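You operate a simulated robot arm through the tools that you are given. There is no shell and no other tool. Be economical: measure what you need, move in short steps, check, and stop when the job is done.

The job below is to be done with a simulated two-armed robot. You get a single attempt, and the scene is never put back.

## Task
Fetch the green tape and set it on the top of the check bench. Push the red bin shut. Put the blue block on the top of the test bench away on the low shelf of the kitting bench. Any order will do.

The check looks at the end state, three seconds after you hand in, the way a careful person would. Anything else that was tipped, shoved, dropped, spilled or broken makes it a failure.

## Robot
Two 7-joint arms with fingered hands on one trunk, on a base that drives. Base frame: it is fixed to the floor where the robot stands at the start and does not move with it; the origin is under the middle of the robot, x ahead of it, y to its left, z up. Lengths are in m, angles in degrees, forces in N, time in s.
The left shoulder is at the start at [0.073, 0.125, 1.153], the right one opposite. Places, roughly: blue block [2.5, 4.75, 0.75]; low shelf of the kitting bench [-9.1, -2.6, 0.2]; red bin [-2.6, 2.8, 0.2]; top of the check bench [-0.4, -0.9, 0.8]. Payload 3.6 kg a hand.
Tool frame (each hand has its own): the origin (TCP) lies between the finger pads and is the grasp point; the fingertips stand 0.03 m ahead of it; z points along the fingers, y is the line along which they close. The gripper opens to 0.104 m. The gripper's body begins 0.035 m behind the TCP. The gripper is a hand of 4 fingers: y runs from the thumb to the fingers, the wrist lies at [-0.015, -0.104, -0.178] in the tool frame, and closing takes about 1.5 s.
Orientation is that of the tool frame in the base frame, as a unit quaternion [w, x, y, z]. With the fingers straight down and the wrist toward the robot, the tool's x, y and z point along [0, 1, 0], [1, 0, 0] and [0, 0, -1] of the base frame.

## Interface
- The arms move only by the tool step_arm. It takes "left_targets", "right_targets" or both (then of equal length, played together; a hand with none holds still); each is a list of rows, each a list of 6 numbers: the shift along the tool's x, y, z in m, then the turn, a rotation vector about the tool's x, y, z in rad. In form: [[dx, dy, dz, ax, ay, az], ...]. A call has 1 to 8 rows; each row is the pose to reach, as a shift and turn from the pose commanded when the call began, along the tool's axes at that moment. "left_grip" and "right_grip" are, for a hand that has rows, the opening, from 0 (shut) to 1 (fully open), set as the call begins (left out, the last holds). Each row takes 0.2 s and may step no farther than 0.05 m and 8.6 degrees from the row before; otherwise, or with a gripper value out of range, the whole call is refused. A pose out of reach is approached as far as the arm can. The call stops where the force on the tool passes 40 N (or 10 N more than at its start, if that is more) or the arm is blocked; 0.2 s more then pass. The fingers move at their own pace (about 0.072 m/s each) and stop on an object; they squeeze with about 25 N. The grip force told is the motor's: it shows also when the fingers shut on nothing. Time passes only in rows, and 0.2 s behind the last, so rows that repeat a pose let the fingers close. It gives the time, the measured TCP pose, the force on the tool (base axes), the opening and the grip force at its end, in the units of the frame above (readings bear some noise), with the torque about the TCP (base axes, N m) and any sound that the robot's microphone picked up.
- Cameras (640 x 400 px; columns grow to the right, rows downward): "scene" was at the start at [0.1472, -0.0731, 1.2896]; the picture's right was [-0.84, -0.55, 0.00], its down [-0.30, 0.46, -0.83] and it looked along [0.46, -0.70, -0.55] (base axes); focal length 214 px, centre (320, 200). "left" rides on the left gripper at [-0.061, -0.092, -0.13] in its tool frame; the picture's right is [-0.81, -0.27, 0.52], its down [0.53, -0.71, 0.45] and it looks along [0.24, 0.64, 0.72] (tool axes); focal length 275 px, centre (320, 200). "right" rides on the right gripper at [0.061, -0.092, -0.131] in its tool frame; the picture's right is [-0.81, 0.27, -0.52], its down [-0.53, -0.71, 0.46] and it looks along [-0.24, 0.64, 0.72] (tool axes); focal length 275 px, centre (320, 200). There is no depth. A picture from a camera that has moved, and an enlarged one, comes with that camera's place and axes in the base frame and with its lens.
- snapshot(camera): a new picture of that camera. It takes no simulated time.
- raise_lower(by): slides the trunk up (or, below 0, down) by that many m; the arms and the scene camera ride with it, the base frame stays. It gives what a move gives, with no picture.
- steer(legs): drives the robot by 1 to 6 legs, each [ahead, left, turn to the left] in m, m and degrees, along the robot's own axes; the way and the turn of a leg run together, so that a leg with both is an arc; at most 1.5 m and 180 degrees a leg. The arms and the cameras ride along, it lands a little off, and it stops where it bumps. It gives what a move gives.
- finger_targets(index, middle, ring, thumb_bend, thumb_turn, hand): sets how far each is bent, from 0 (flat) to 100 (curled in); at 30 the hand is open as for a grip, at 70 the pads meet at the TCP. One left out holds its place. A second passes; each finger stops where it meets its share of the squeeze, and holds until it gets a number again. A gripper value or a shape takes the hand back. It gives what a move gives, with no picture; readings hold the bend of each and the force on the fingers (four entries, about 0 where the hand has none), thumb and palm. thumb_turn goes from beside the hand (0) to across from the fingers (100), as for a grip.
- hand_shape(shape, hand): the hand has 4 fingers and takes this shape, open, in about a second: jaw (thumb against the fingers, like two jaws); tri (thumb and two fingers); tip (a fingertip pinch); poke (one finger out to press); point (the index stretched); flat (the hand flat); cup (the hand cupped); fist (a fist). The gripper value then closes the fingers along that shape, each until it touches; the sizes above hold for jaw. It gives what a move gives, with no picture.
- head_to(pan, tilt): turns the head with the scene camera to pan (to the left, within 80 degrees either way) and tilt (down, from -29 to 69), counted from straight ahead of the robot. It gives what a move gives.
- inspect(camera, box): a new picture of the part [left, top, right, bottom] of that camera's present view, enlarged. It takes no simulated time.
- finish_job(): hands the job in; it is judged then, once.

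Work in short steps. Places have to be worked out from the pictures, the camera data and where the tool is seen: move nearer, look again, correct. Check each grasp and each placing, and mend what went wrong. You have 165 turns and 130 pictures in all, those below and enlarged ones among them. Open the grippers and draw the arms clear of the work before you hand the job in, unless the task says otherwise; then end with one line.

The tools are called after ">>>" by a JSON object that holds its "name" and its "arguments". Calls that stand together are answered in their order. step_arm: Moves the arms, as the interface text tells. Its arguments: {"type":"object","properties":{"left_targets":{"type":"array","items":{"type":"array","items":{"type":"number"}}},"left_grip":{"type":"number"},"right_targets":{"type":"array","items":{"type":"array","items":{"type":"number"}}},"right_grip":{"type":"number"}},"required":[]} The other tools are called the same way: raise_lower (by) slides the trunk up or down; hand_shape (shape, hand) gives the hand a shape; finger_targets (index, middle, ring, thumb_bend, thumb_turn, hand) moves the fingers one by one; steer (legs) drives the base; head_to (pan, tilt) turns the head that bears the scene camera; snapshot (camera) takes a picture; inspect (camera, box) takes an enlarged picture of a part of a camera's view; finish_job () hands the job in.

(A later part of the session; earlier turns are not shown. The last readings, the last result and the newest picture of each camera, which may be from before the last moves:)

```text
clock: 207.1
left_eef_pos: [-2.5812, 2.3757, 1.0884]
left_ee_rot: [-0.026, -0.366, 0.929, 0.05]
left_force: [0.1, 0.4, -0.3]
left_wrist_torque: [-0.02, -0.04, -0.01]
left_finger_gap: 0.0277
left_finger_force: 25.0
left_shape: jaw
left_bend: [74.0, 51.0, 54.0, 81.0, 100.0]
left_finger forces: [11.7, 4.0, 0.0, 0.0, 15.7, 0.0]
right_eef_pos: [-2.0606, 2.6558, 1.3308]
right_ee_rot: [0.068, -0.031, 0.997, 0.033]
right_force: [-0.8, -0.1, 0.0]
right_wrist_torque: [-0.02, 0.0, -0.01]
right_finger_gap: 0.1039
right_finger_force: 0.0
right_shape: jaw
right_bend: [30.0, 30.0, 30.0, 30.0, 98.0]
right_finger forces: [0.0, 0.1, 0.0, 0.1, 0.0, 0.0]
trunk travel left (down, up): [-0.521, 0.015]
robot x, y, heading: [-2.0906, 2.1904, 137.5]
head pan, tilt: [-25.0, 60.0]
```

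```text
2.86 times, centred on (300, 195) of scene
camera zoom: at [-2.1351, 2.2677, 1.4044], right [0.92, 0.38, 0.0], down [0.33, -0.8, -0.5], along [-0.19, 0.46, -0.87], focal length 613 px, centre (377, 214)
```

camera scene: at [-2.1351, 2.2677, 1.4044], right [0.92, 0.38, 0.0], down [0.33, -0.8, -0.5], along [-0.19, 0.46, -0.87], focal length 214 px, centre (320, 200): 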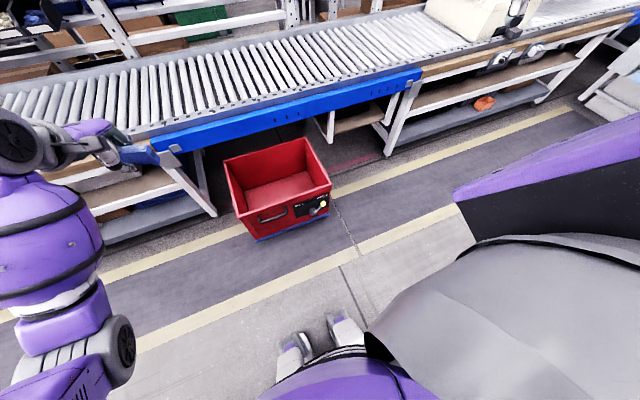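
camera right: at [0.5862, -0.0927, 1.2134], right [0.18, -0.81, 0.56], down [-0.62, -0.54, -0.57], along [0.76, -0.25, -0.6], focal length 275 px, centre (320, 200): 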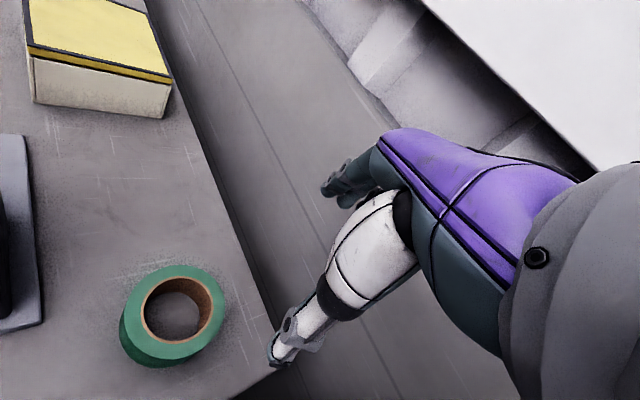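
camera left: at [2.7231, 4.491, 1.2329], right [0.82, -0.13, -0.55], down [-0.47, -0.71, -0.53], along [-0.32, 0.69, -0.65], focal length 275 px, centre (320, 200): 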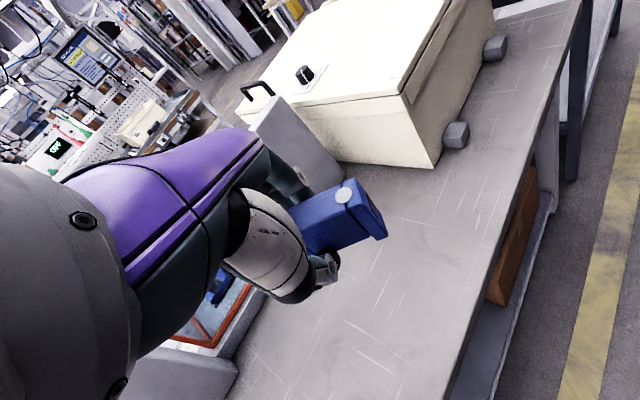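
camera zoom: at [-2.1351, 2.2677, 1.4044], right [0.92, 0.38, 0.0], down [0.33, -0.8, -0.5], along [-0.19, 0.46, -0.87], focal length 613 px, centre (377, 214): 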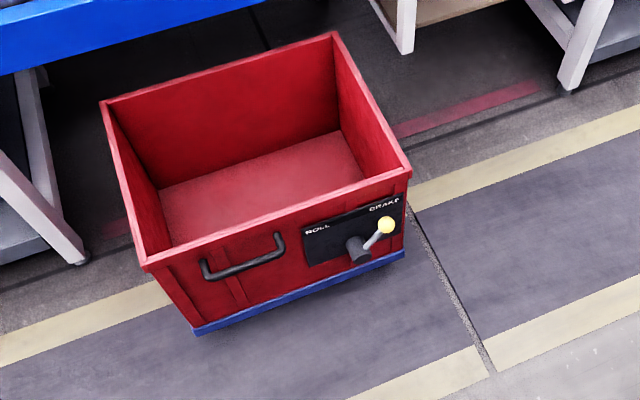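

The lever must go left (to ROLL): pivot ≈(−2.40,2.80,0.22), knob ≈(−2.34,2.82,0.33). Bin front is ≈0.37 m in front of the red floor line. I shift right a little and lower the trunk.

>>> {"name": "steer", "arguments": {"legs": [[0, -0.06, 0]]}}

>>> {"name": "raise_lower", "arguments": {"by": -0.25}}

>>> {"name": "raise_lower", "arguments": {"by": -0.22}}

>>> {"name": "head_to", "arguments": {"pan": -25, "tilt": 45}}

>>> {"name": "snapshot", "arguments": {"camera": "scene"}}

```text
clock: 208.1
left_eef_pos: [-2.5407, 2.4201, 1.0885]
left_ee_rot: [-0.026, -0.365, 0.929, 0.051]
left_force: [0.5, -0.1, -1.5]
left_wrist_torque: [-0.02, 0.0, 0.0]
left_finger_gap: 0.0276
left_finger_force: 25.3
left_shape: jaw
left_bend: [74.0, 51.0, 54.0, 81.0, 100.0]
left_finger forces: [11.7, 3.9, 0.0, 0.0, 15.6, 0.0]
right_eef_pos: [-2.0198, 2.7, 1.3315]
right_ee_rot: [0.069, -0.032, 0.997, 0.033]
right_force: [0.4, 0.2, -0.2]
right_wrist_torque: [-0.02, 0.01, -0.03]
right_finger_gap: 0.1039
right_finger_force: 0.1
right_shape: jaw
right_bend: [30.0, 30.0, 30.0, 30.0, 98.0]
right_finger forces: [0.0, 0.0, 0.0, 0.0, 0.0, 0.0]
trunk travel left (down, up): [-0.521, 0.015]
robot x, y, heading: [-2.0566, 2.2358, 137.4]
head pan, tilt: [-25.0, 60.0]
```

```text
clock: 210.7
left_eef_pos: [-2.5624, 2.4415, 0.8273]
left_ee_rot: [-0.021, -0.366, 0.93, 0.039]
left_force: [0.7, -0.3, -0.2]
left_wrist_torque: [0.01, 0.02, 0.01]
left_finger_gap: 0.0274
left_finger_force: 24.8
left_shape: jaw
left_bend: [74.0, 51.0, 54.0, 81.0, 100.0]
left_finger forces: [11.8, 3.9, 0.1, 0.1, 15.6, 0.0]
right_eef_pos: [-2.0457, 2.7269, 1.0743]
right_ee_rot: [0.075, -0.032, 0.996, 0.024]
right_force: [-0.5, -0.8, -0.1]
right_wrist_torque: [0.0, -0.01, -0.02]
right_finger_gap: 0.1038
right_finger_force: 0.0
right_shape: jaw
right_bend: [30.0, 30.0, 30.0, 30.0, 98.0]
right_finger forces: [0.0, 0.0, 0.0, 0.0, 0.0, 0.1]
trunk travel left (down, up): [-0.271, 0.265]
robot x, y, heading: [-2.0626, 2.2447, 137.2]
head pan, tilt: [-25.0, 60.0]
```

```text
clock: 213.0
left_eef_pos: [-2.5751, 2.4528, 0.5671]
left_ee_rot: [0.0, -0.367, 0.93, -0.001]
left_force: [-0.5, -0.3, 0.2]
left_wrist_torque: [0.0, 0.0, 0.01]
left_finger_gap: 0.0274
left_finger_force: 25.1
left_shape: jaw
left_bend: [74.0, 52.0, 54.0, 81.0, 100.0]
left_finger forces: [11.8, 3.8, 0.0, 0.1, 15.7, 0.0]
right_eef_pos: [-2.0487, 2.7285, 0.8549]
right_ee_rot: [0.076, -0.031, 0.996, 0.025]
right_force: [-0.3, 0.1, 0.0]
right_wrist_torque: [0.0, -0.02, 0.0]
right_finger_gap: 0.1037
right_finger_force: 0.0
right_shape: jaw
right_bend: [30.0, 30.0, 30.0, 30.0, 98.0]
right_finger forces: [0.0, 0.0, 0.0, 0.1, 0.0, 0.0]
trunk travel left (down, up): [-0.051, 0.485]
robot x, y, heading: [-2.0711, 2.2534, 137.5]
head pan, tilt: [-25.0, 60.0]
```

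```text
clock: 213.8
left_eef_pos: [-2.5744, 2.4536, 0.5667]
left_ee_rot: [-0.001, -0.366, 0.93, -0.001]
left_force: [-0.4, 0.3, 0.8]
left_wrist_torque: [0.01, 0.02, -0.03]
left_finger_gap: 0.0273
left_finger_force: 25.1
left_shape: jaw
left_bend: [74.0, 52.0, 54.0, 81.0, 100.0]
left_finger forces: [11.7, 3.9, 0.1, 0.0, 15.6, 0.0]
right_eef_pos: [-2.0487, 2.7287, 0.8551]
right_ee_rot: [0.074, -0.031, 0.996, 0.026]
right_force: [0.3, 0.1, 0.3]
right_wrist_torque: [-0.01, 0.01, -0.01]
right_finger_gap: 0.104
right_finger_force: 0.0
right_shape: jaw
right_bend: [30.0, 30.0, 30.0, 30.0, 98.0]
right_finger forces: [0.0, 0.1, 0.1, 0.0, 0.0, 0.0]
trunk travel left (down, up): [-0.051, 0.485]
robot x, y, heading: [-2.0716, 2.2512, 137.5]
head pan, tilt: [-25.0, 45.0]
```

```text
38 pictures are left
camera scene: at [-2.262, 2.4759, 0.9136], right [0.92, 0.38, 0.01], down [0.28, -0.66, -0.69], along [-0.26, 0.64, -0.72], focal length 214 px, centre (320, 200)
```

scene: 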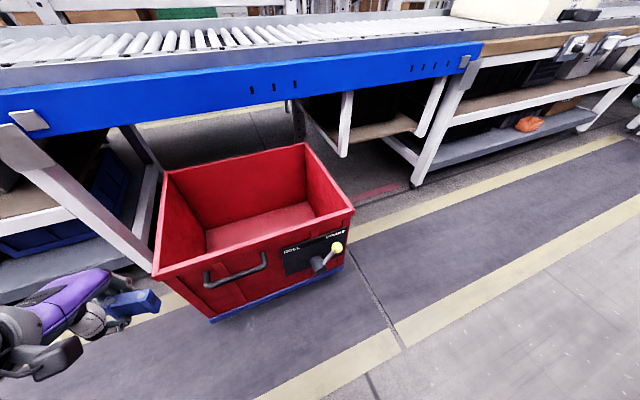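

>>> {"name": "inspect", "arguments": {"camera": "scene", "box": [270, 220, 360, 280]}}

```text
6.67 times, centred on (315, 250) of scene
camera zoom: at [-2.262, 2.4759, 0.9136], right [0.92, 0.38, 0.01], down [0.28, -0.66, -0.69], along [-0.26, 0.64, -0.72], focal length 1430 px, centre (353, -133)
```

zoom: 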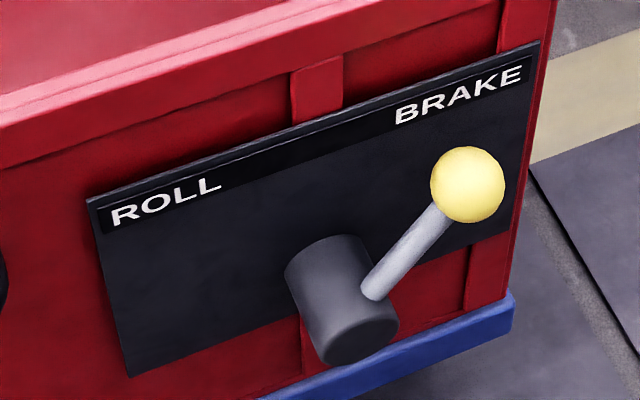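

Lever geometry is clear: pivot at z≈0.235, knob at ≈(−2.345,2.822,0.337), must swing left ≈0.105. I straddle the knob with the open right hand (yaw ≈55°). First move near at z≈0.6, standing off.

>>> {"name": "step_arm", "arguments": {"right_targets": [[0.034, 0, 0.025, 0.012, 0.017, 0.085], [0.068, 0, 0.05, 0.024, 0.034, 0.17], [0.102, 0, 0.075, 0.036, 0.051, 0.255], [0.136, 0, 0.1, 0.048, 0.068, 0.34], [0.17, 0, 0.13, 0.06, 0.085, 0.425], [0.204, 0, 0.16, 0.072, 0.102, 0.51], [0.238, 0, 0.19, 0.084, 0.119, 0.59], [0.265, 0, 0.22, 0.095, 0.136, 0.67]]}}

>>> {"name": "snapshot", "arguments": {"camera": "scene"}}

```text
clock: 215.8
left_eef_pos: [-2.5736, 2.4532, 0.5719]
left_ee_rot: [-0.003, -0.366, 0.931, 0.002]
left_force: [0.6, 0.3, -0.6]
left_wrist_torque: [-0.02, 0.0, 0.03]
left_finger_gap: 0.0277
left_finger_force: 24.9
left_shape: jaw
left_bend: [74.0, 52.0, 54.0, 81.0, 100.0]
left_finger forces: [11.8, 3.8, 0.1, 0.0, 15.6, 0.0]
right_eef_pos: [-2.2757, 2.7229, 0.6009]
right_ee_rot: [-0.007, 0.301, 0.954, 0.002]
right_force: [0.3, -0.1, 0.7]
right_wrist_torque: [0.04, 0.02, -0.01]
right_finger_gap: 0.1038
right_finger_force: 0.1
right_shape: jaw
right_bend: [30.0, 30.0, 30.0, 30.0, 98.0]
right_finger forces: [0.0, 0.0, 0.0, 0.0, 0.0, 0.1]
right hand out of reach, approached as far as the arm can: row 1, 2, 3, 4, 5, 6
trunk travel left (down, up): [-0.051, 0.485]
robot x, y, heading: [-2.0707, 2.2536, 137.4]
head pan, tilt: [-25.0, 45.0]
stopped in row 8 (right hand): the arm was blocked; the commanded pose is now the measured one
```

```text
36 pictures are left
camera scene: at [-2.2598, 2.4738, 0.916], right [0.92, 0.38, 0.0], down [0.28, -0.66, -0.7], along [-0.26, 0.65, -0.71], focal length 214 px, centre (320, 200)
```

scene: 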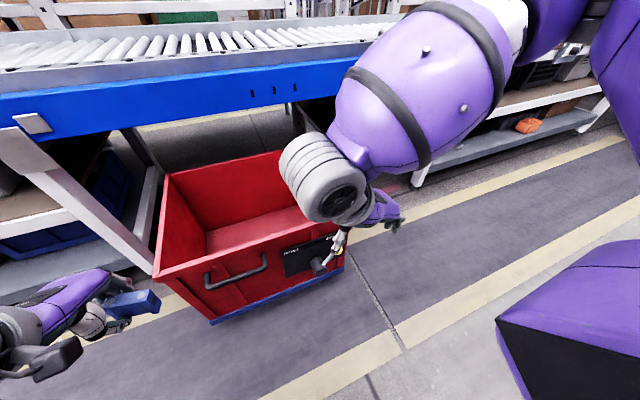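

Blocked slightly at the end, but at the right yaw (55°). Go down first, still 10 cm in front of the knob.

>>> {"name": "step_arm", "arguments": {"right_targets": [[0, 0.01, 0.04, 0, 0, 0], [0, 0.02, 0.08, 0, 0, 0], [0, 0.03, 0.12, 0, 0, 0], [0, 0.035, 0.16, 0, 0, 0], [0, 0.038, 0.2, 0, 0, 0], [0, 0.038, 0.24, 0, 0, 0]]}}

>>> {"name": "snapshot", "arguments": {"camera": "scene"}}

```text
clock: 217.2
left_eef_pos: [-2.5736, 2.4527, 0.5711]
left_ee_rot: [-0.003, -0.366, 0.93, 0.002]
left_force: [0.2, -0.7, -1.5]
left_wrist_torque: [0.0, 0.02, 0.02]
left_finger_gap: 0.0275
left_finger_force: 25.2
left_shape: jaw
left_bend: [74.0, 52.0, 54.0, 81.0, 100.0]
left_finger forces: [11.7, 3.8, 0.1, 0.0, 15.7, 0.1]
right_eef_pos: [-2.2588, 2.7574, 0.3584]
right_ee_rot: [-0.007, 0.3, 0.954, 0.001]
right_force: [0.7, -0.2, 0.3]
right_wrist_torque: [-0.02, -0.02, 0.01]
right_finger_gap: 0.1039
right_finger_force: 0.0
right_shape: jaw
right_bend: [30.0, 30.0, 30.0, 30.0, 98.0]
right_finger forces: [0.1, 0.0, 0.1, 0.1, 0.1, 0.1]
trunk travel left (down, up): [-0.051, 0.485]
robot x, y, heading: [-2.0741, 2.2592, 137.7]
head pan, tilt: [-25.0, 45.0]
```

```text
35 pictures are left
camera scene: at [-2.2601, 2.4741, 0.9154], right [0.92, 0.38, 0.0], down [0.28, -0.66, -0.7], along [-0.26, 0.65, -0.72], focal length 214 px, centre (320, 200)
```

scene: 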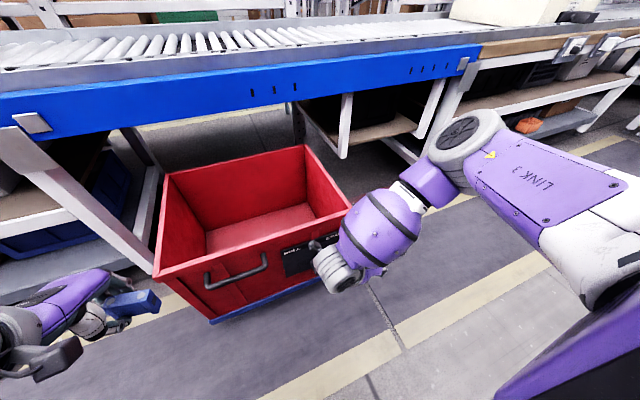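

Now at lateral −3.53, aligned with the knob. Look with the right camera before closing in.

>>> {"name": "snapshot", "arguments": {"camera": "right"}}

```text
34 pictures are left
camera right: at [-2.3594, 2.716, 0.4886], right [0.83, -0.24, 0.5], down [0.02, -0.89, -0.46], along [0.56, 0.4, -0.73], focal length 275 px, centre (320, 200)
```

right: 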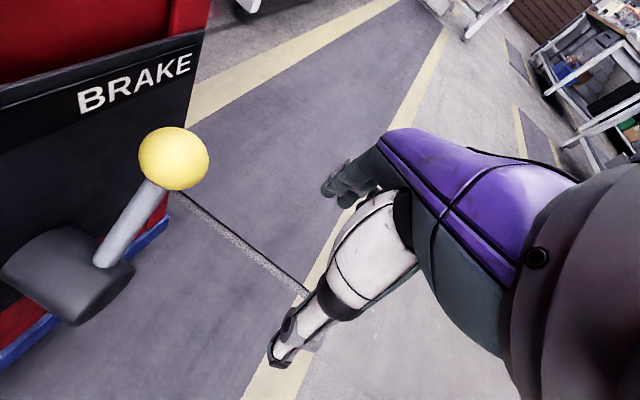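

Knob confirmed at (−2.341,2.822). Move 8 cm in, lowering 2 cm, to straddle it.

>>> {"name": "step_arm", "arguments": {"right_targets": [[0.027, 0, 0.007, 0, 0, 0], [0.054, 0, 0.014, 0, 0, 0], [0.082, 0.002, 0.02, 0, 0, 0]]}}

>>> {"name": "snapshot", "arguments": {"camera": "right"}}

```text
clock: 217.9
left_eef_pos: [-2.5754, 2.4536, 0.57]
left_ee_rot: [-0.003, -0.366, 0.931, 0.002]
left_force: [-0.4, -0.2, -0.8]
left_wrist_torque: [-0.01, 0.01, 0.0]
left_finger_gap: 0.0273
left_finger_force: 25.0
left_shape: jaw
left_bend: [74.0, 52.0, 54.0, 81.0, 100.0]
left_finger forces: [11.8, 3.7, 0.0, 0.0, 15.6, 0.0]
right_eef_pos: [-2.3234, 2.8063, 0.3397]
right_ee_rot: [-0.006, 0.299, 0.954, 0.002]
right_force: [-0.4, 0.0, -0.2]
right_wrist_torque: [0.0, -0.02, 0.01]
right_finger_gap: 0.104
right_finger_force: 0.1
right_shape: jaw
right_bend: [30.0, 30.0, 30.0, 30.0, 98.0]
right_finger forces: [0.0, 0.0, 0.1, 0.1, 0.0, 0.1]
trunk travel left (down, up): [-0.051, 0.485]
robot x, y, heading: [-2.0762, 2.2521, 137.3]
head pan, tilt: [-25.0, 45.0]
```

```text
33 pictures are left
camera right: at [-2.425, 2.7653, 0.47], right [0.83, -0.24, 0.51], down [0.02, -0.89, -0.46], along [0.56, 0.39, -0.73], focal length 275 px, centre (320, 200)
```

right: 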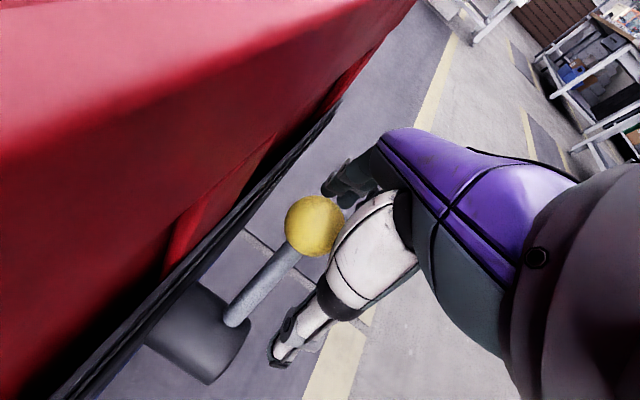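

Knob is between thumb and fingers. Sweep left 0.15 m.

>>> {"name": "step_arm", "arguments": {"right_targets": [[0.006, -0.03, 0, 0, 0, 0], [0.011, -0.06, 0, 0, 0, 0], [0.015, -0.09, 0, 0, 0, 0], [0.019, -0.12, 0, 0, 0, 0], [0.023, -0.15, 0, 0, 0, 0]]}}

>>> {"name": "snapshot", "arguments": {"camera": "right"}}

```text
clock: 219.2
left_eef_pos: [-2.5738, 2.453, 0.5709]
left_ee_rot: [-0.003, -0.367, 0.93, 0.001]
left_force: [-0.6, -0.4, -0.7]
left_wrist_torque: [0.01, 0.02, 0.03]
left_finger_gap: 0.0274
left_finger_force: 25.5
left_shape: jaw
left_bend: [74.0, 52.0, 54.0, 81.0, 100.0]
left_finger forces: [11.8, 3.8, 0.0, 0.0, 15.6, 0.0]
right_eef_pos: [-2.3332, 2.7561, 0.3868]
right_ee_rot: [-0.007, 0.3, 0.954, 0.002]
right_force: [0.6, -0.2, 0.1]
right_wrist_torque: [0.01, 0.02, 0.03]
right_finger_gap: 0.1042
right_finger_force: 0.0
right_shape: jaw
right_bend: [30.0, 30.0, 30.0, 30.0, 98.0]
right_finger forces: [0.0, 0.1, 0.1, 0.0, 0.1, 0.1]
right hand out of reach, approached as far as the arm can: row 1, 2, 3, 4, 5
trunk travel left (down, up): [-0.051, 0.485]
robot x, y, heading: [-2.0771, 2.259, 137.7]
head pan, tilt: [-25.0, 45.0]
```

```text
32 pictures are left
camera right: at [-2.4341, 2.7143, 0.5176], right [0.83, -0.24, 0.5], down [0.02, -0.89, -0.46], along [0.56, 0.39, -0.73], focal length 275 px, centre (320, 200)
```

right: 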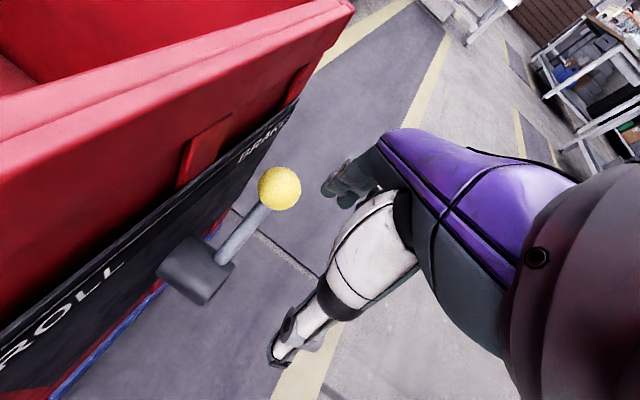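

The right arm can't reach that far left at this yaw. I return to the straddling pose; then I'll use the base to sweep.

>>> {"name": "step_arm", "arguments": {"right_targets": [[-0.01, 0.03, 0, 0, 0, 0], [-0.015, 0.07, 0, 0, 0, 0], [-0.02, 0.11, 0, 0, 0, 0], [-0.023, 0.15, 0, 0, 0, 0], [-0.023, 0.15, 0, 0, 0, 0]]}}

>>> {"name": "snapshot", "arguments": {"camera": "right"}}

```text
clock: 220.3
left_eef_pos: [-2.5753, 2.4531, 0.5703]
left_ee_rot: [-0.002, -0.367, 0.93, 0.001]
left_force: [-0.4, 1.2, 0.4]
left_wrist_torque: [-0.02, -0.03, -0.04]
left_finger_gap: 0.0279
left_finger_force: 25.0
left_shape: jaw
left_bend: [74.0, 52.0, 54.0, 81.0, 100.0]
left_finger forces: [11.8, 3.8, 0.1, 0.1, 15.7, 0.0]
right_eef_pos: [-2.2279, 2.8595, 0.3894]
right_ee_rot: [-0.008, 0.3, 0.954, 0.001]
right_force: [-0.8, 0.1, -0.6]
right_wrist_torque: [0.03, -0.03, 0.02]
right_finger_gap: 0.1039
right_finger_force: 0.0
right_shape: jaw
right_bend: [30.0, 30.0, 30.0, 30.0, 98.0]
right_finger forces: [0.0, 0.1, 0.0, 0.0, 0.0, 0.1]
trunk travel left (down, up): [-0.051, 0.485]
robot x, y, heading: [-2.0768, 2.2554, 137.3]
head pan, tilt: [-25.0, 45.0]
```

```text
31 pictures are left
camera right: at [-2.3286, 2.8187, 0.5191], right [0.83, -0.24, 0.51], down [0.02, -0.89, -0.46], along [0.56, 0.39, -0.73], focal length 275 px, centre (320, 200)
```

right: 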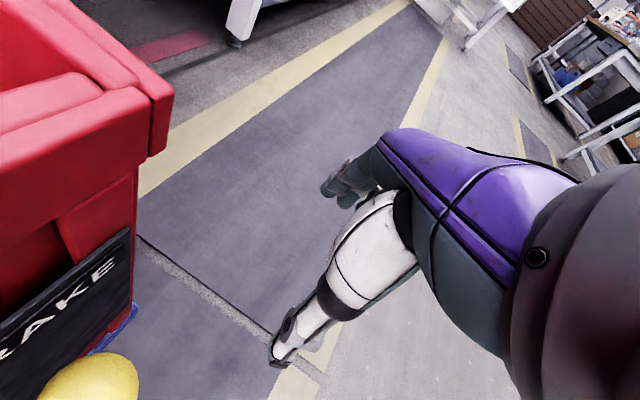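

The lever is unmoved and the commanded pose follows the achieved one. I'll use a closed hand with the wrist toward me instead: back off and turn the hand to yaw ≈122°, closing it.

>>> {"name": "step_arm", "arguments": {"right_targets": [[-0.03, 0, -0.01, 0, 0, -0.1], [-0.06, 0, -0.02, 0, 0, -0.24], [-0.09, -0.01, -0.03, 0, 0, -0.38], [-0.12, -0.01, -0.04, 0, 0, -0.52], [-0.12, -0.02, -0.04, 0, 0, -0.66], [-0.12, -0.02, -0.04, 0, 0, -0.8], [-0.12, -0.02, -0.04, 0, 0, -0.94], [-0.12, -0.02, -0.04, 0, 0, -1.08]], "right_grip": 0}}

>>> {"name": "snapshot", "arguments": {"camera": "scene"}}

```text
clock: 222.2
left_eef_pos: [-2.5747, 2.4542, 0.5709]
left_ee_rot: [-0.003, -0.366, 0.93, 0.001]
left_force: [0.8, -0.5, -0.7]
left_wrist_torque: [0.02, -0.01, -0.01]
left_finger_gap: 0.0275
left_finger_force: 24.3
left_shape: jaw
left_bend: [74.0, 52.0, 54.0, 81.0, 100.0]
left_finger forces: [11.8, 4.0, 0.0, 0.1, 15.7, 0.0]
right_eef_pos: [-2.1631, 2.8014, 0.4698]
right_ee_rot: [0.015, -0.178, 0.984, 0.0]
right_force: [0.9, -2.0, -0.8]
right_wrist_torque: [0.14, 0.09, -0.01]
right_finger_gap: 0.0001
right_finger_force: 25.3
right_shape: jaw
right_bend: [70.0, 70.0, 70.0, 47.0, 100.0]
right_finger forces: [0.0, 0.0, 0.1, 0.0, 0.0, 0.0]
right hand out of reach, approached as far as the arm can: row 5, 6, 7, 8
trunk travel left (down, up): [-0.051, 0.485]
robot x, y, heading: [-2.0736, 2.2532, 137.5]
head pan, tilt: [-25.0, 45.0]
```

```text
30 pictures are left
camera scene: at [-2.2602, 2.4747, 0.9151], right [0.92, 0.38, 0.01], down [0.28, -0.66, -0.7], along [-0.26, 0.65, -0.72], focal length 214 px, centre (320, 200)
```

scene: 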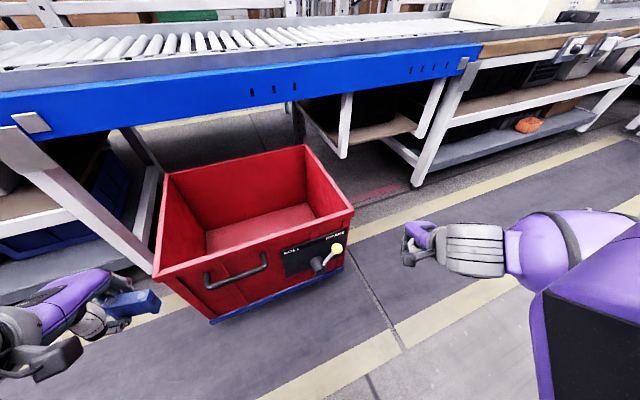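

Lever is visible, still on BRAKE. Move the closed hand to just right of the knob, at (−2.29,2.877,0.345).

>>> {"name": "step_arm", "arguments": {"right_targets": [[0.0, 0.03, 0.03, 0, 0, 0], [0.02, 0.06, 0.06, 0, 0, 0], [0.045, 0.085, 0.09, 0, 0, 0], [0.07, 0.105, 0.115, 0, 0, 0], [0.092, 0.116, 0.125, 0, 0, 0]]}}

>>> {"name": "snapshot", "arguments": {"camera": "right"}}

```text
clock: 223.3
left_eef_pos: [-2.5745, 2.4524, 0.5703]
left_ee_rot: [-0.003, -0.366, 0.931, 0.001]
left_force: [0.3, 0.2, 0.2]
left_wrist_torque: [0.0, -0.01, 0.01]
left_finger_gap: 0.0277
left_finger_force: 25.3
left_shape: jaw
left_bend: [74.0, 52.0, 54.0, 81.0, 100.0]
left_finger forces: [11.8, 3.8, 0.0, 0.1, 15.6, 0.0]
right_eef_pos: [-2.2887, 2.8712, 0.3378]
right_ee_rot: [0.004, -0.168, 0.986, -0.011]
right_force: [0.3, 0.1, -0.3]
right_wrist_torque: [0.03, 0.03, 0.0]
right_finger_gap: 0.0
right_finger_force: 24.9
right_shape: jaw
right_bend: [70.0, 70.0, 70.0, 47.0, 100.0]
right_finger forces: [0.1, 0.0, 0.0, 0.0, 0.0, 0.0]
trunk travel left (down, up): [-0.051, 0.485]
robot x, y, heading: [-2.073, 2.2517, 137.4]
head pan, tilt: [-25.0, 45.0]
```

```text
29 pictures are left
camera right: at [-2.3178, 2.7663, 0.4686], right [0.67, 0.54, 0.52], down [0.74, -0.51, -0.44], along [0.03, 0.67, -0.74], focal length 275 px, centre (320, 200)
```

right: 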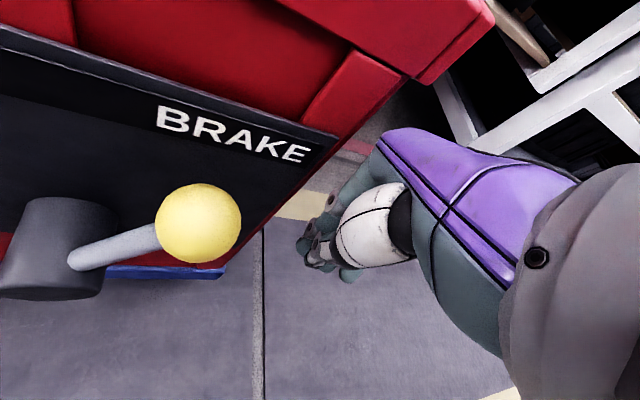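

Perfectly to the right of the knob. Sweep left 0.165.

>>> {"name": "step_arm", "arguments": {"right_targets": [[0.03, -0.015, 0, 0, 0, 0], [0.059, -0.03, 0, 0, 0, 0], [0.088, -0.045, 0, 0, 0, 0], [0.118, -0.06, 0, 0, 0, 0], [0.147, -0.075, 0, 0, 0, 0]]}}

>>> {"name": "snapshot", "arguments": {"camera": "right"}}

```text
clock: 224.0
left_eef_pos: [-2.5733, 2.4534, 0.5731]
left_ee_rot: [-0.003, -0.363, 0.932, 0.003]
left_force: [0.2, -0.3, -0.9]
left_wrist_torque: [-0.02, -0.01, 0.01]
left_finger_gap: 0.0274
left_finger_force: 25.3
left_shape: jaw
left_bend: [74.0, 52.0, 54.0, 81.0, 100.0]
left_finger forces: [11.8, 3.7, 0.1, 0.1, 15.7, 0.0]
right_eef_pos: [-2.3275, 2.8267, 0.3399]
right_ee_rot: [0.01, -0.16, 0.987, -0.006]
right_force: [7.7, -2.1, 1.4]
right_wrist_torque: [0.06, 0.23, 0.07]
right_finger_gap: 0.0
right_finger_force: 25.0
right_shape: jaw
right_bend: [70.0, 70.0, 70.0, 48.0, 100.0]
right_finger forces: [1.5, 0.0, 0.0, 0.0, 6.5, 0.0]
trunk travel left (down, up): [-0.051, 0.485]
robot x, y, heading: [-2.0768, 2.2584, 137.5]
head pan, tilt: [-25.0, 45.0]
stopped in row 3 (right hand): the force on the tool passed its limit (the readings are from after the stop); the commanded pose is now the measured one
```

```text
28 pictures are left
camera right: at [-2.3601, 2.7212, 0.4689], right [0.67, 0.52, 0.53], down [0.74, -0.51, -0.43], along [0.04, 0.68, -0.73], focal length 275 px, centre (320, 200)
```

right: 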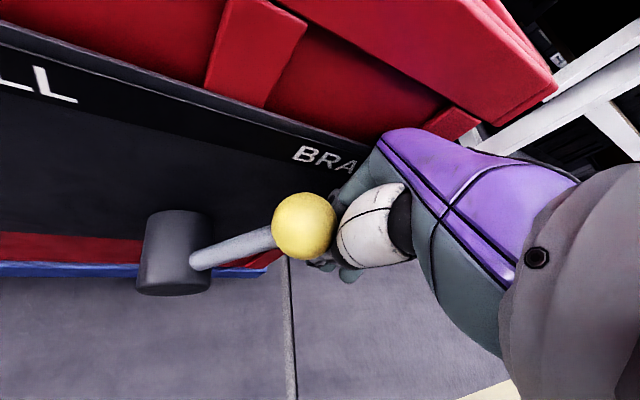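

Contact stopped it (fast touch). Push on slowly.

>>> {"name": "step_arm", "arguments": {"right_targets": [[0.008, -0.004, 0.0, 0, 0, 0], [0.016, -0.008, 0, 0, 0, 0], [0.024, -0.012, -0.002, 0, 0, 0], [0.032, -0.016, -0.003, 0, 0, 0], [0.04, -0.02, -0.004, 0, 0, 0], [0.048, -0.024, -0.005, 0, 0, 0], [0.056, -0.028, -0.005, 0, 0, 0], [0.064, -0.032, -0.005, 0, 0, 0]]}}

>>> {"name": "snapshot", "arguments": {"camera": "right"}}

```text
clock: 224.5
left_eef_pos: [-2.5732, 2.455, 0.574]
left_ee_rot: [-0.004, -0.365, 0.931, 0.005]
left_force: [1.1, 0.4, -0.6]
left_wrist_torque: [-0.03, 0.0, 0.02]
left_finger_gap: 0.0274
left_finger_force: 25.3
left_shape: jaw
left_bend: [74.0, 52.0, 54.0, 81.0, 100.0]
left_finger forces: [11.8, 3.8, 0.1, 0.0, 15.6, 0.1]
right_eef_pos: [-2.3304, 2.8241, 0.3395]
right_ee_rot: [0.014, -0.155, 0.988, -0.001]
right_force: [9.3, -1.7, 4.0]
right_wrist_torque: [-0.01, 0.32, 0.14]
right_finger_gap: 0.0002
right_finger_force: 24.7
right_shape: jaw
right_bend: [70.0, 70.0, 70.0, 48.0, 100.0]
right_finger forces: [0.6, 0.0, 0.1, 0.1, 10.0, 0.0]
trunk travel left (down, up): [-0.051, 0.485]
robot x, y, heading: [-2.0751, 2.257, 137.4]
head pan, tilt: [-25.0, 45.0]
stopped in row 2 (right hand): the force on the tool passed its limit (the readings are from after the stop); the commanded pose is now the measured one
```

```text
27 pictures are left
camera right: at [-2.3639, 2.7185, 0.4686], right [0.67, 0.51, 0.54], down [0.74, -0.51, -0.44], along [0.05, 0.69, -0.72], focal length 275 px, centre (320, 200)
```

right: 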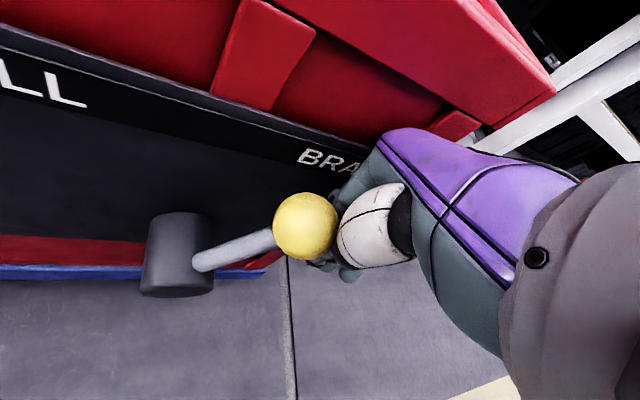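

The reaction has a strong outward part: the fingers are rubbing on the panel. Back off 2.5 cm outward, then push left again.

>>> {"name": "step_arm", "arguments": {"right_targets": [[-0.015, -0.008, 0, 0, 0, 0], [-0.02, -0.018, 0, 0, 0, 0]]}}

>>> {"name": "step_arm", "arguments": {"right_targets": [[0.01, -0.005, 0, 0, 0, 0], [0.02, -0.011, 0, 0, 0, 0], [0.032, -0.017, -0.002, 0, 0, 0], [0.044, -0.024, -0.004, 0, 0, 0], [0.058, -0.031, -0.005, 0, 0, 0], [0.073, -0.04, -0.005, 0, 0, 0], [0.088, -0.048, -0.005, 0, 0, 0], [0.105, -0.057, -0.003, 0, 0, 0]]}}

>>> {"name": "snapshot", "arguments": {"camera": "right"}}

```text
clock: 225.1
left_eef_pos: [-2.5731, 2.4545, 0.5729]
left_ee_rot: [-0.004, -0.364, 0.931, 0.005]
left_force: [-0.5, 0.5, -0.9]
left_wrist_torque: [-0.01, 0.01, 0.01]
left_finger_gap: 0.0275
left_finger_force: 24.8
left_shape: jaw
left_bend: [74.0, 52.0, 54.0, 81.0, 100.0]
left_finger forces: [11.8, 3.9, 0.0, 0.1, 15.6, 0.0]
right_eef_pos: [-2.3071, 2.8129, 0.3398]
right_ee_rot: [0.012, -0.156, 0.988, -0.002]
right_force: [-0.8, -0.2, -0.9]
right_wrist_torque: [-0.03, 0.04, 0.0]
right_finger_gap: 0.0
right_finger_force: 24.8
right_shape: jaw
right_bend: [70.0, 70.0, 70.0, 48.0, 100.0]
right_finger forces: [1.0, 0.0, 0.0, 0.1, 0.0, 0.0]
trunk travel left (down, up): [-0.051, 0.485]
robot x, y, heading: [-2.0704, 2.2585, 137.2]
head pan, tilt: [-25.0, 45.0]
```

```text
clock: 226.9
left_eef_pos: [-2.573, 2.456, 0.5726]
left_ee_rot: [-0.003, -0.365, 0.931, 0.004]
left_force: [0.0, 0.5, -0.9]
left_wrist_torque: [-0.01, 0.0, 0.0]
left_finger_gap: 0.0276
left_finger_force: 25.0
left_shape: jaw
left_bend: [74.0, 52.0, 54.0, 81.0, 100.0]
left_finger forces: [11.9, 3.8, 0.1, 0.1, 15.7, 0.0]
right_eef_pos: [-2.3886, 2.729, 0.3419]
right_ee_rot: [0.014, -0.153, 0.988, -0.002]
right_force: [9.5, 5.7, 5.2]
right_wrist_torque: [-0.04, 0.24, -0.19]
right_finger_gap: 0.0
right_finger_force: 24.9
right_shape: jaw
right_bend: [70.0, 70.0, 70.0, 48.0, 100.0]
right_finger forces: [14.6, 0.1, 0.0, 0.0, 0.0, 0.0]
trunk travel left (down, up): [-0.051, 0.485]
robot x, y, heading: [-2.0756, 2.2555, 137.0]
head pan, tilt: [-25.0, 45.0]
```

```text
26 pictures are left
camera right: at [-2.4233, 2.6225, 0.4694], right [0.67, 0.51, 0.54], down [0.74, -0.52, -0.44], along [0.06, 0.69, -0.72], focal length 275 px, centre (320, 200)
```

right: 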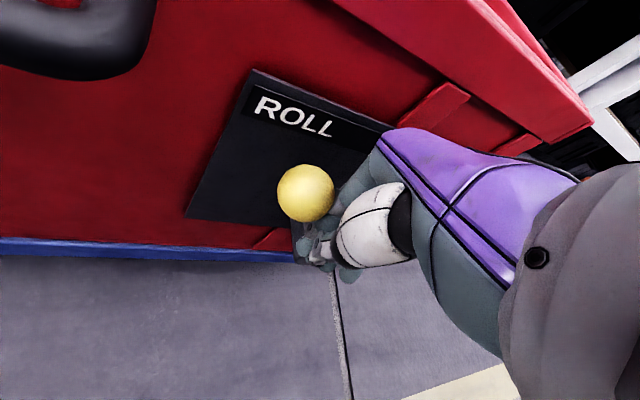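

The lever swings toward ROLL. Push a little further until it stops.

>>> {"name": "step_arm", "arguments": {"right_targets": [[0.009, -0.005, 0.002, 0, 0, 0], [0.018, -0.01, 0.004, 0, 0, 0], [0.026, -0.014, 0.006, 0, 0, 0], [0.035, -0.019, 0.008, 0, 0, 0], [0.044, -0.024, 0.01, 0, 0, 0]]}}

>>> {"name": "snapshot", "arguments": {"camera": "right"}}

```text
clock: 227.3
left_eef_pos: [-2.5727, 2.4564, 0.5759]
left_ee_rot: [-0.004, -0.363, 0.932, 0.005]
left_force: [-0.4, 0.0, -0.3]
left_wrist_torque: [-0.03, 0.0, 0.0]
left_finger_gap: 0.0276
left_finger_force: 25.4
left_shape: jaw
left_bend: [74.0, 52.0, 54.0, 81.0, 100.0]
left_finger forces: [11.7, 3.7, 0.0, 0.0, 15.8, 0.0]
right_eef_pos: [-2.3904, 2.7298, 0.3424]
right_ee_rot: [0.019, -0.145, 0.989, 0.008]
right_force: [5.6, 5.8, -1.1]
right_wrist_torque: [-0.14, 0.06, -0.19]
right_finger_gap: 0.0
right_finger_force: 25.4
right_shape: jaw
right_bend: [70.0, 70.0, 70.0, 48.0, 100.0]
right_finger forces: [9.5, 0.0, 0.0, 0.0, 0.0, 0.0]
trunk travel left (down, up): [-0.051, 0.485]
robot x, y, heading: [-2.0727, 2.259, 137.4]
head pan, tilt: [-25.0, 45.0]
stopped in row 2 (right hand): the force on the tool passed its limit (the readings are from after the stop); the commanded pose is now the measured one
```

```text
25 pictures are left
camera right: at [-2.4275, 2.6221, 0.4683], right [0.68, 0.49, 0.55], down [0.73, -0.52, -0.44], along [0.07, 0.7, -0.71], focal length 275 px, centre (320, 200)
```

right: 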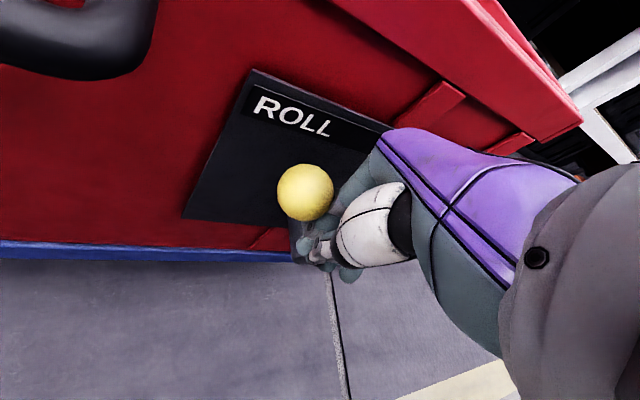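

The lever is at its left stop: knob at along≈0.304, i.e. ROLL. Now back off outward and pitch the closed hand forward (fingers toward the bin) for pushing at z≈0.28 near the bin's middle.

>>> {"name": "step_arm", "arguments": {"right_targets": [[-0.02, -0.035, 0, 0, 0, 0], [-0.04, -0.07, 0, 0, 0, 0], [-0.057, -0.11, 0, -0.13, 0, 0], [-0.04, -0.14, 0.0, -0.26, 0, 0], [-0.02, -0.16, 0.0, -0.39, 0, 0], [0.0, -0.17, 0.01, -0.52, 0, 0], [0.015, -0.18, 0.03, -0.65, 0, 0], [0.022, -0.18, 0.06, -0.78, 0, 0]]}}

>>> {"name": "snapshot", "arguments": {"camera": "scene"}}

```text
clock: 229.1
left_eef_pos: [-2.573, 2.4555, 0.574]
left_ee_rot: [-0.004, -0.364, 0.932, 0.005]
left_force: [-0.9, -0.5, -0.3]
left_wrist_torque: [0.01, 0.02, 0.0]
left_finger_gap: 0.0275
left_finger_force: 24.9
left_shape: jaw
left_bend: [74.0, 52.0, 54.0, 81.0, 100.0]
left_finger forces: [11.8, 3.8, 0.0, 0.0, 15.6, 0.1]
right_eef_pos: [-2.3931, 2.5618, 0.2755]
right_ee_rot: [-0.035, -0.131, 0.918, 0.374]
right_force: [0.0, 0.1, -0.8]
right_wrist_torque: [0.03, -0.02, 0.02]
right_finger_gap: 0.0
right_finger_force: 24.7
right_shape: jaw
right_bend: [70.0, 70.0, 70.0, 48.0, 100.0]
right_finger forces: [0.0, 0.0, 0.1, 0.1, 0.0, 0.0]
right hand out of reach, approached as far as the arm can: row 6, 7, 8
trunk travel left (down, up): [-0.051, 0.485]
robot x, y, heading: [-2.0738, 2.2568, 137.3]
head pan, tilt: [-25.0, 45.0]
```

```text
24 pictures are left
camera scene: at [-2.2561, 2.4747, 0.917], right [0.93, 0.38, 0.0], down [0.27, -0.66, -0.7], along [-0.26, 0.65, -0.71], focal length 214 px, centre (320, 200)
```

scene: 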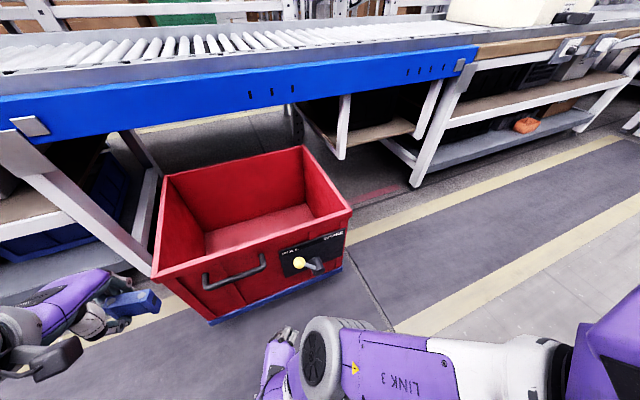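

Lever shows ROLL. The hand is ≈0.17 m before the bin front at its middle. Extend forward along the push direction with the arm.

>>> {"name": "step_arm", "arguments": {"right_targets": [[0.019, 0.025, 0.025, 0, 0, 0], [0.038, 0.05, 0.05, 0, 0, 0], [0.056, 0.074, 0.074, 0, 0, 0], [0.066, 0.087, 0.087, 0, 0, 0], [0.075, 0.099, 0.099, 0, 0, 0], [0.085, 0.112, 0.112, 0, 0, 0], [0.094, 0.124, 0.124, 0, 0, 0], [0.103, 0.136, 0.136, 0, 0, 0]]}}

>>> {"name": "snapshot", "arguments": {"camera": "scene"}}

```text
clock: 230.9
left_eef_pos: [-2.5719, 2.4563, 0.5739]
left_ee_rot: [-0.003, -0.363, 0.932, 0.004]
left_force: [0.1, -0.5, 0.6]
left_wrist_torque: [-0.03, 0.0, 0.02]
left_finger_gap: 0.0274
left_finger_force: 24.6
left_shape: jaw
left_bend: [74.0, 52.0, 54.0, 81.0, 100.0]
left_finger forces: [11.8, 3.8, 0.0, 0.0, 15.8, 0.1]
right_eef_pos: [-2.5191, 2.7052, 0.2965]
right_ee_rot: [-0.041, -0.142, 0.913, 0.38]
right_force: [-0.9, 0.0, -0.3]
right_wrist_torque: [0.01, -0.02, 0.01]
right_finger_gap: 0.0
right_finger_force: 24.8
right_shape: jaw
right_bend: [70.0, 70.0, 70.0, 48.0, 100.0]
right_finger forces: [0.0, 0.0, 0.0, 0.1, 0.0, 0.1]
right hand out of reach, approached as far as the arm can: row 1, 2, 3, 4, 5, 6, 7, 8
trunk travel left (down, up): [-0.051, 0.485]
robot x, y, heading: [-2.0744, 2.2584, 137.1]
head pan, tilt: [-25.0, 45.0]
```

```text
23 pictures are left
camera scene: at [-2.2562, 2.4746, 0.917], right [0.93, 0.38, 0.0], down [0.27, -0.66, -0.7], along [-0.26, 0.65, -0.71], focal length 214 px, centre (320, 200)
```

scene: 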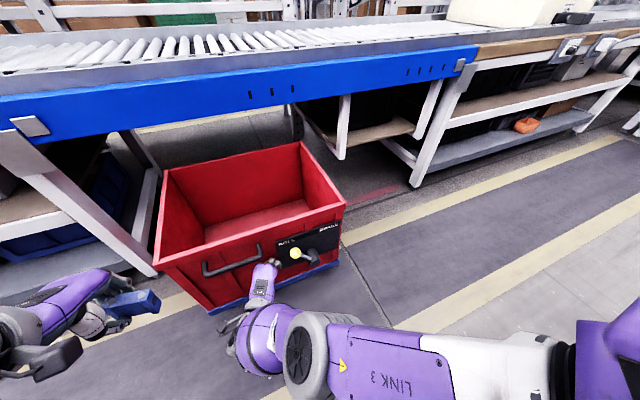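

Contact; the bin rolls. Push on by driving the base ahead 0.18.

>>> {"name": "steer", "arguments": {"legs": [[0.18, 0, 0]]}}

>>> {"name": "snapshot", "arguments": {"camera": "scene"}}

```text
clock: 231.6
left_eef_pos: [-2.5726, 2.4568, 0.5751]
left_ee_rot: [-0.003, -0.363, 0.932, 0.006]
left_force: [-0.3, -0.5, -0.2]
left_wrist_torque: [0.0, 0.01, 0.03]
left_finger_gap: 0.0275
left_finger_force: 25.0
left_shape: jaw
left_bend: [74.0, 52.0, 54.0, 81.0, 100.0]
left_finger forces: [11.7, 3.8, 0.1, 0.1, 15.7, 0.0]
right_eef_pos: [-2.52, 2.7053, 0.2985]
right_ee_rot: [-0.041, -0.142, 0.912, 0.383]
right_force: [0.4, 0.1, 0.3]
right_wrist_torque: [-0.01, -0.01, -0.01]
right_finger_gap: 0.0
right_finger_force: 24.9
right_shape: jaw
right_bend: [70.0, 70.0, 70.0, 48.0, 100.0]
right_finger forces: [0.0, 0.0, 0.0, 0.0, 0.0, 0.0]
trunk travel left (down, up): [-0.051, 0.485]
robot x, y, heading: [-2.0797, 2.2619, 137.0]
head pan, tilt: [-25.0, 45.0]
stopped in leg 1: the robot was blocked; the commanded pose is now the measured one
```

```text
22 pictures are left
camera scene: at [-2.2552, 2.473, 0.9184], right [0.93, 0.38, 0.0], down [0.27, -0.66, -0.71], along [-0.26, 0.65, -0.71], focal length 214 px, centre (320, 200)
```

scene: 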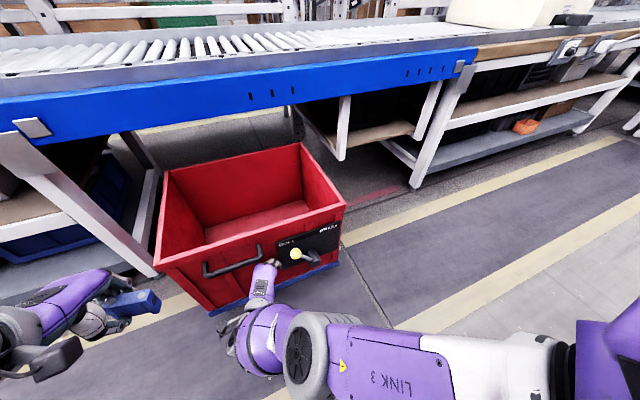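

The base stops on contact, so the arm must do the pushing. Retract the hand 0.25, drive ahead 0.24 free of contact.

>>> {"name": "step_arm", "arguments": {"right_targets": [[-0.02, -0.026, -0.026, 0, 0, 0], [-0.04, -0.052, -0.052, 0, 0, 0], [-0.06, -0.078, -0.078, 0, 0, 0], [-0.08, -0.104, -0.104, 0, 0, 0], [-0.1, -0.13, -0.13, 0, 0, 0], [-0.12, -0.156, -0.156, 0, 0, 0]]}}

>>> {"name": "steer", "arguments": {"legs": [[0.22, 0, 0]]}}

>>> {"name": "snapshot", "arguments": {"camera": "scene"}}

```text
clock: 233.0
left_eef_pos: [-2.571, 2.4555, 0.5762]
left_ee_rot: [-0.004, -0.363, 0.932, 0.005]
left_force: [0.2, 0.1, -0.5]
left_wrist_torque: [0.02, 0.0, -0.01]
left_finger_gap: 0.0275
left_finger_force: 25.4
left_shape: jaw
left_bend: [74.0, 52.0, 54.0, 81.0, 100.0]
left_finger forces: [11.8, 3.9, 0.0, 0.0, 15.8, 0.0]
right_eef_pos: [-2.3951, 2.5629, 0.279]
right_ee_rot: [-0.034, -0.127, 0.915, 0.382]
right_force: [0.0, 0.2, 0.2]
right_wrist_torque: [0.0, 0.0, -0.02]
right_finger_gap: 0.0001
right_finger_force: 24.5
right_shape: jaw
right_bend: [70.0, 70.0, 70.0, 48.0, 100.0]
right_finger forces: [0.0, 0.0, 0.0, 0.1, 0.0, 0.0]
right hand out of reach, approached as far as the arm can: row 4, 5, 6
trunk travel left (down, up): [-0.051, 0.485]
robot x, y, heading: [-2.0741, 2.2561, 137.1]
head pan, tilt: [-25.0, 45.0]
```

```text
clock: 234.7
left_eef_pos: [-2.7299, 2.6023, 0.5778]
left_ee_rot: [-0.005, -0.364, 0.931, 0.008]
left_force: [0.1, 0.3, -1.2]
left_wrist_torque: [0.02, -0.01, 0.02]
left_finger_gap: 0.0275
left_finger_force: 25.0
left_shape: jaw
left_bend: [74.0, 52.0, 54.0, 81.0, 100.0]
left_finger forces: [11.8, 3.9, 0.0, 0.0, 15.8, 0.0]
right_eef_pos: [-2.5544, 2.7099, 0.2807]
right_ee_rot: [-0.036, -0.127, 0.914, 0.384]
right_force: [0.3, 0.6, 0.2]
right_wrist_torque: [0.0, 0.02, 0.02]
right_finger_gap: 0.0
right_finger_force: 25.2
right_shape: jaw
right_bend: [70.0, 70.0, 70.0, 49.0, 100.0]
right_finger forces: [0.0, 0.1, 0.0, 0.0, 0.0, 0.1]
trunk travel left (down, up): [-0.051, 0.485]
robot x, y, heading: [-2.2377, 2.408, 137.0]
head pan, tilt: [-25.0, 45.0]
```

```text
21 pictures are left
camera scene: at [-2.4131, 2.6183, 0.9191], right [0.93, 0.38, 0.0], down [0.27, -0.65, -0.71], along [-0.27, 0.65, -0.71], focal length 214 px, centre (320, 200)
```

scene: 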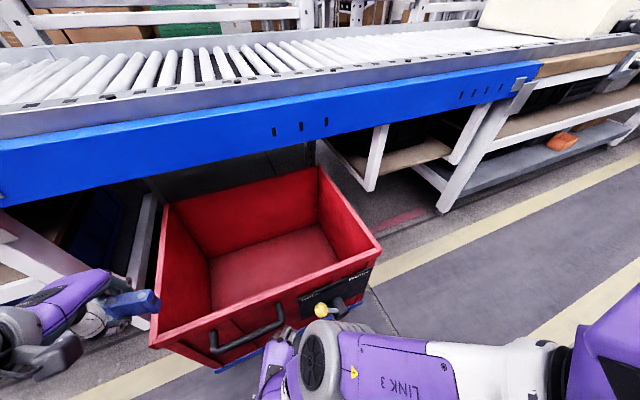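

Now extend the arm again to push ~0.28.

>>> {"name": "step_arm", "arguments": {"right_targets": [[0.012, 0.016, 0.016, 0, 0, 0], [0.025, 0.033, 0.033, 0, 0, 0], [0.04, 0.053, 0.053, 0, 0, 0], [0.056, 0.074, 0.074, 0, 0, 0], [0.073, 0.096, 0.096, 0, 0, 0], [0.09, 0.118, 0.118, 0, 0, 0], [0.107, 0.14, 0.14, 0, 0, 0], [0.124, 0.163, 0.163, 0, 0, 0]]}}

>>> {"name": "snapshot", "arguments": {"camera": "scene"}}

```text
clock: 236.5
left_eef_pos: [-2.731, 2.6016, 0.5772]
left_ee_rot: [-0.004, -0.363, 0.932, 0.007]
left_force: [-0.5, -0.2, 0.1]
left_wrist_torque: [-0.03, 0.0, 0.02]
left_finger_gap: 0.0276
left_finger_force: 25.6
left_shape: jaw
left_bend: [74.0, 52.0, 54.0, 81.0, 100.0]
left_finger forces: [11.9, 3.8, 0.0, 0.0, 15.6, 0.1]
right_eef_pos: [-2.6821, 2.8651, 0.3099]
right_ee_rot: [-0.036, -0.127, 0.913, 0.385]
right_force: [0.9, 0.4, 0.4]
right_wrist_torque: [0.01, -0.04, -0.02]
right_finger_gap: 0.0
right_finger_force: 24.2
right_shape: jaw
right_bend: [70.0, 70.0, 70.0, 49.0, 100.0]
right_finger forces: [0.0, 0.0, 0.0, 0.0, 0.0, 0.0]
right hand out of reach, approached as far as the arm can: row 5, 6, 7, 8
trunk travel left (down, up): [-0.051, 0.485]
robot x, y, heading: [-2.2364, 2.4078, 137.0]
head pan, tilt: [-25.0, 45.0]
```

```text
20 pictures are left
camera scene: at [-2.4131, 2.6183, 0.9192], right [0.93, 0.38, 0.0], down [0.27, -0.65, -0.71], along [-0.27, 0.65, -0.71], focal length 214 px, centre (320, 200)
```

scene: 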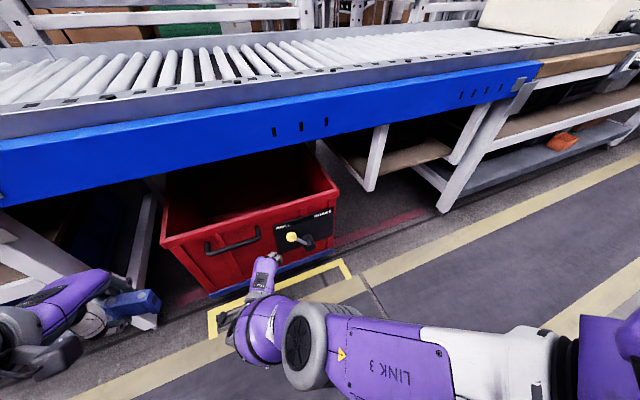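

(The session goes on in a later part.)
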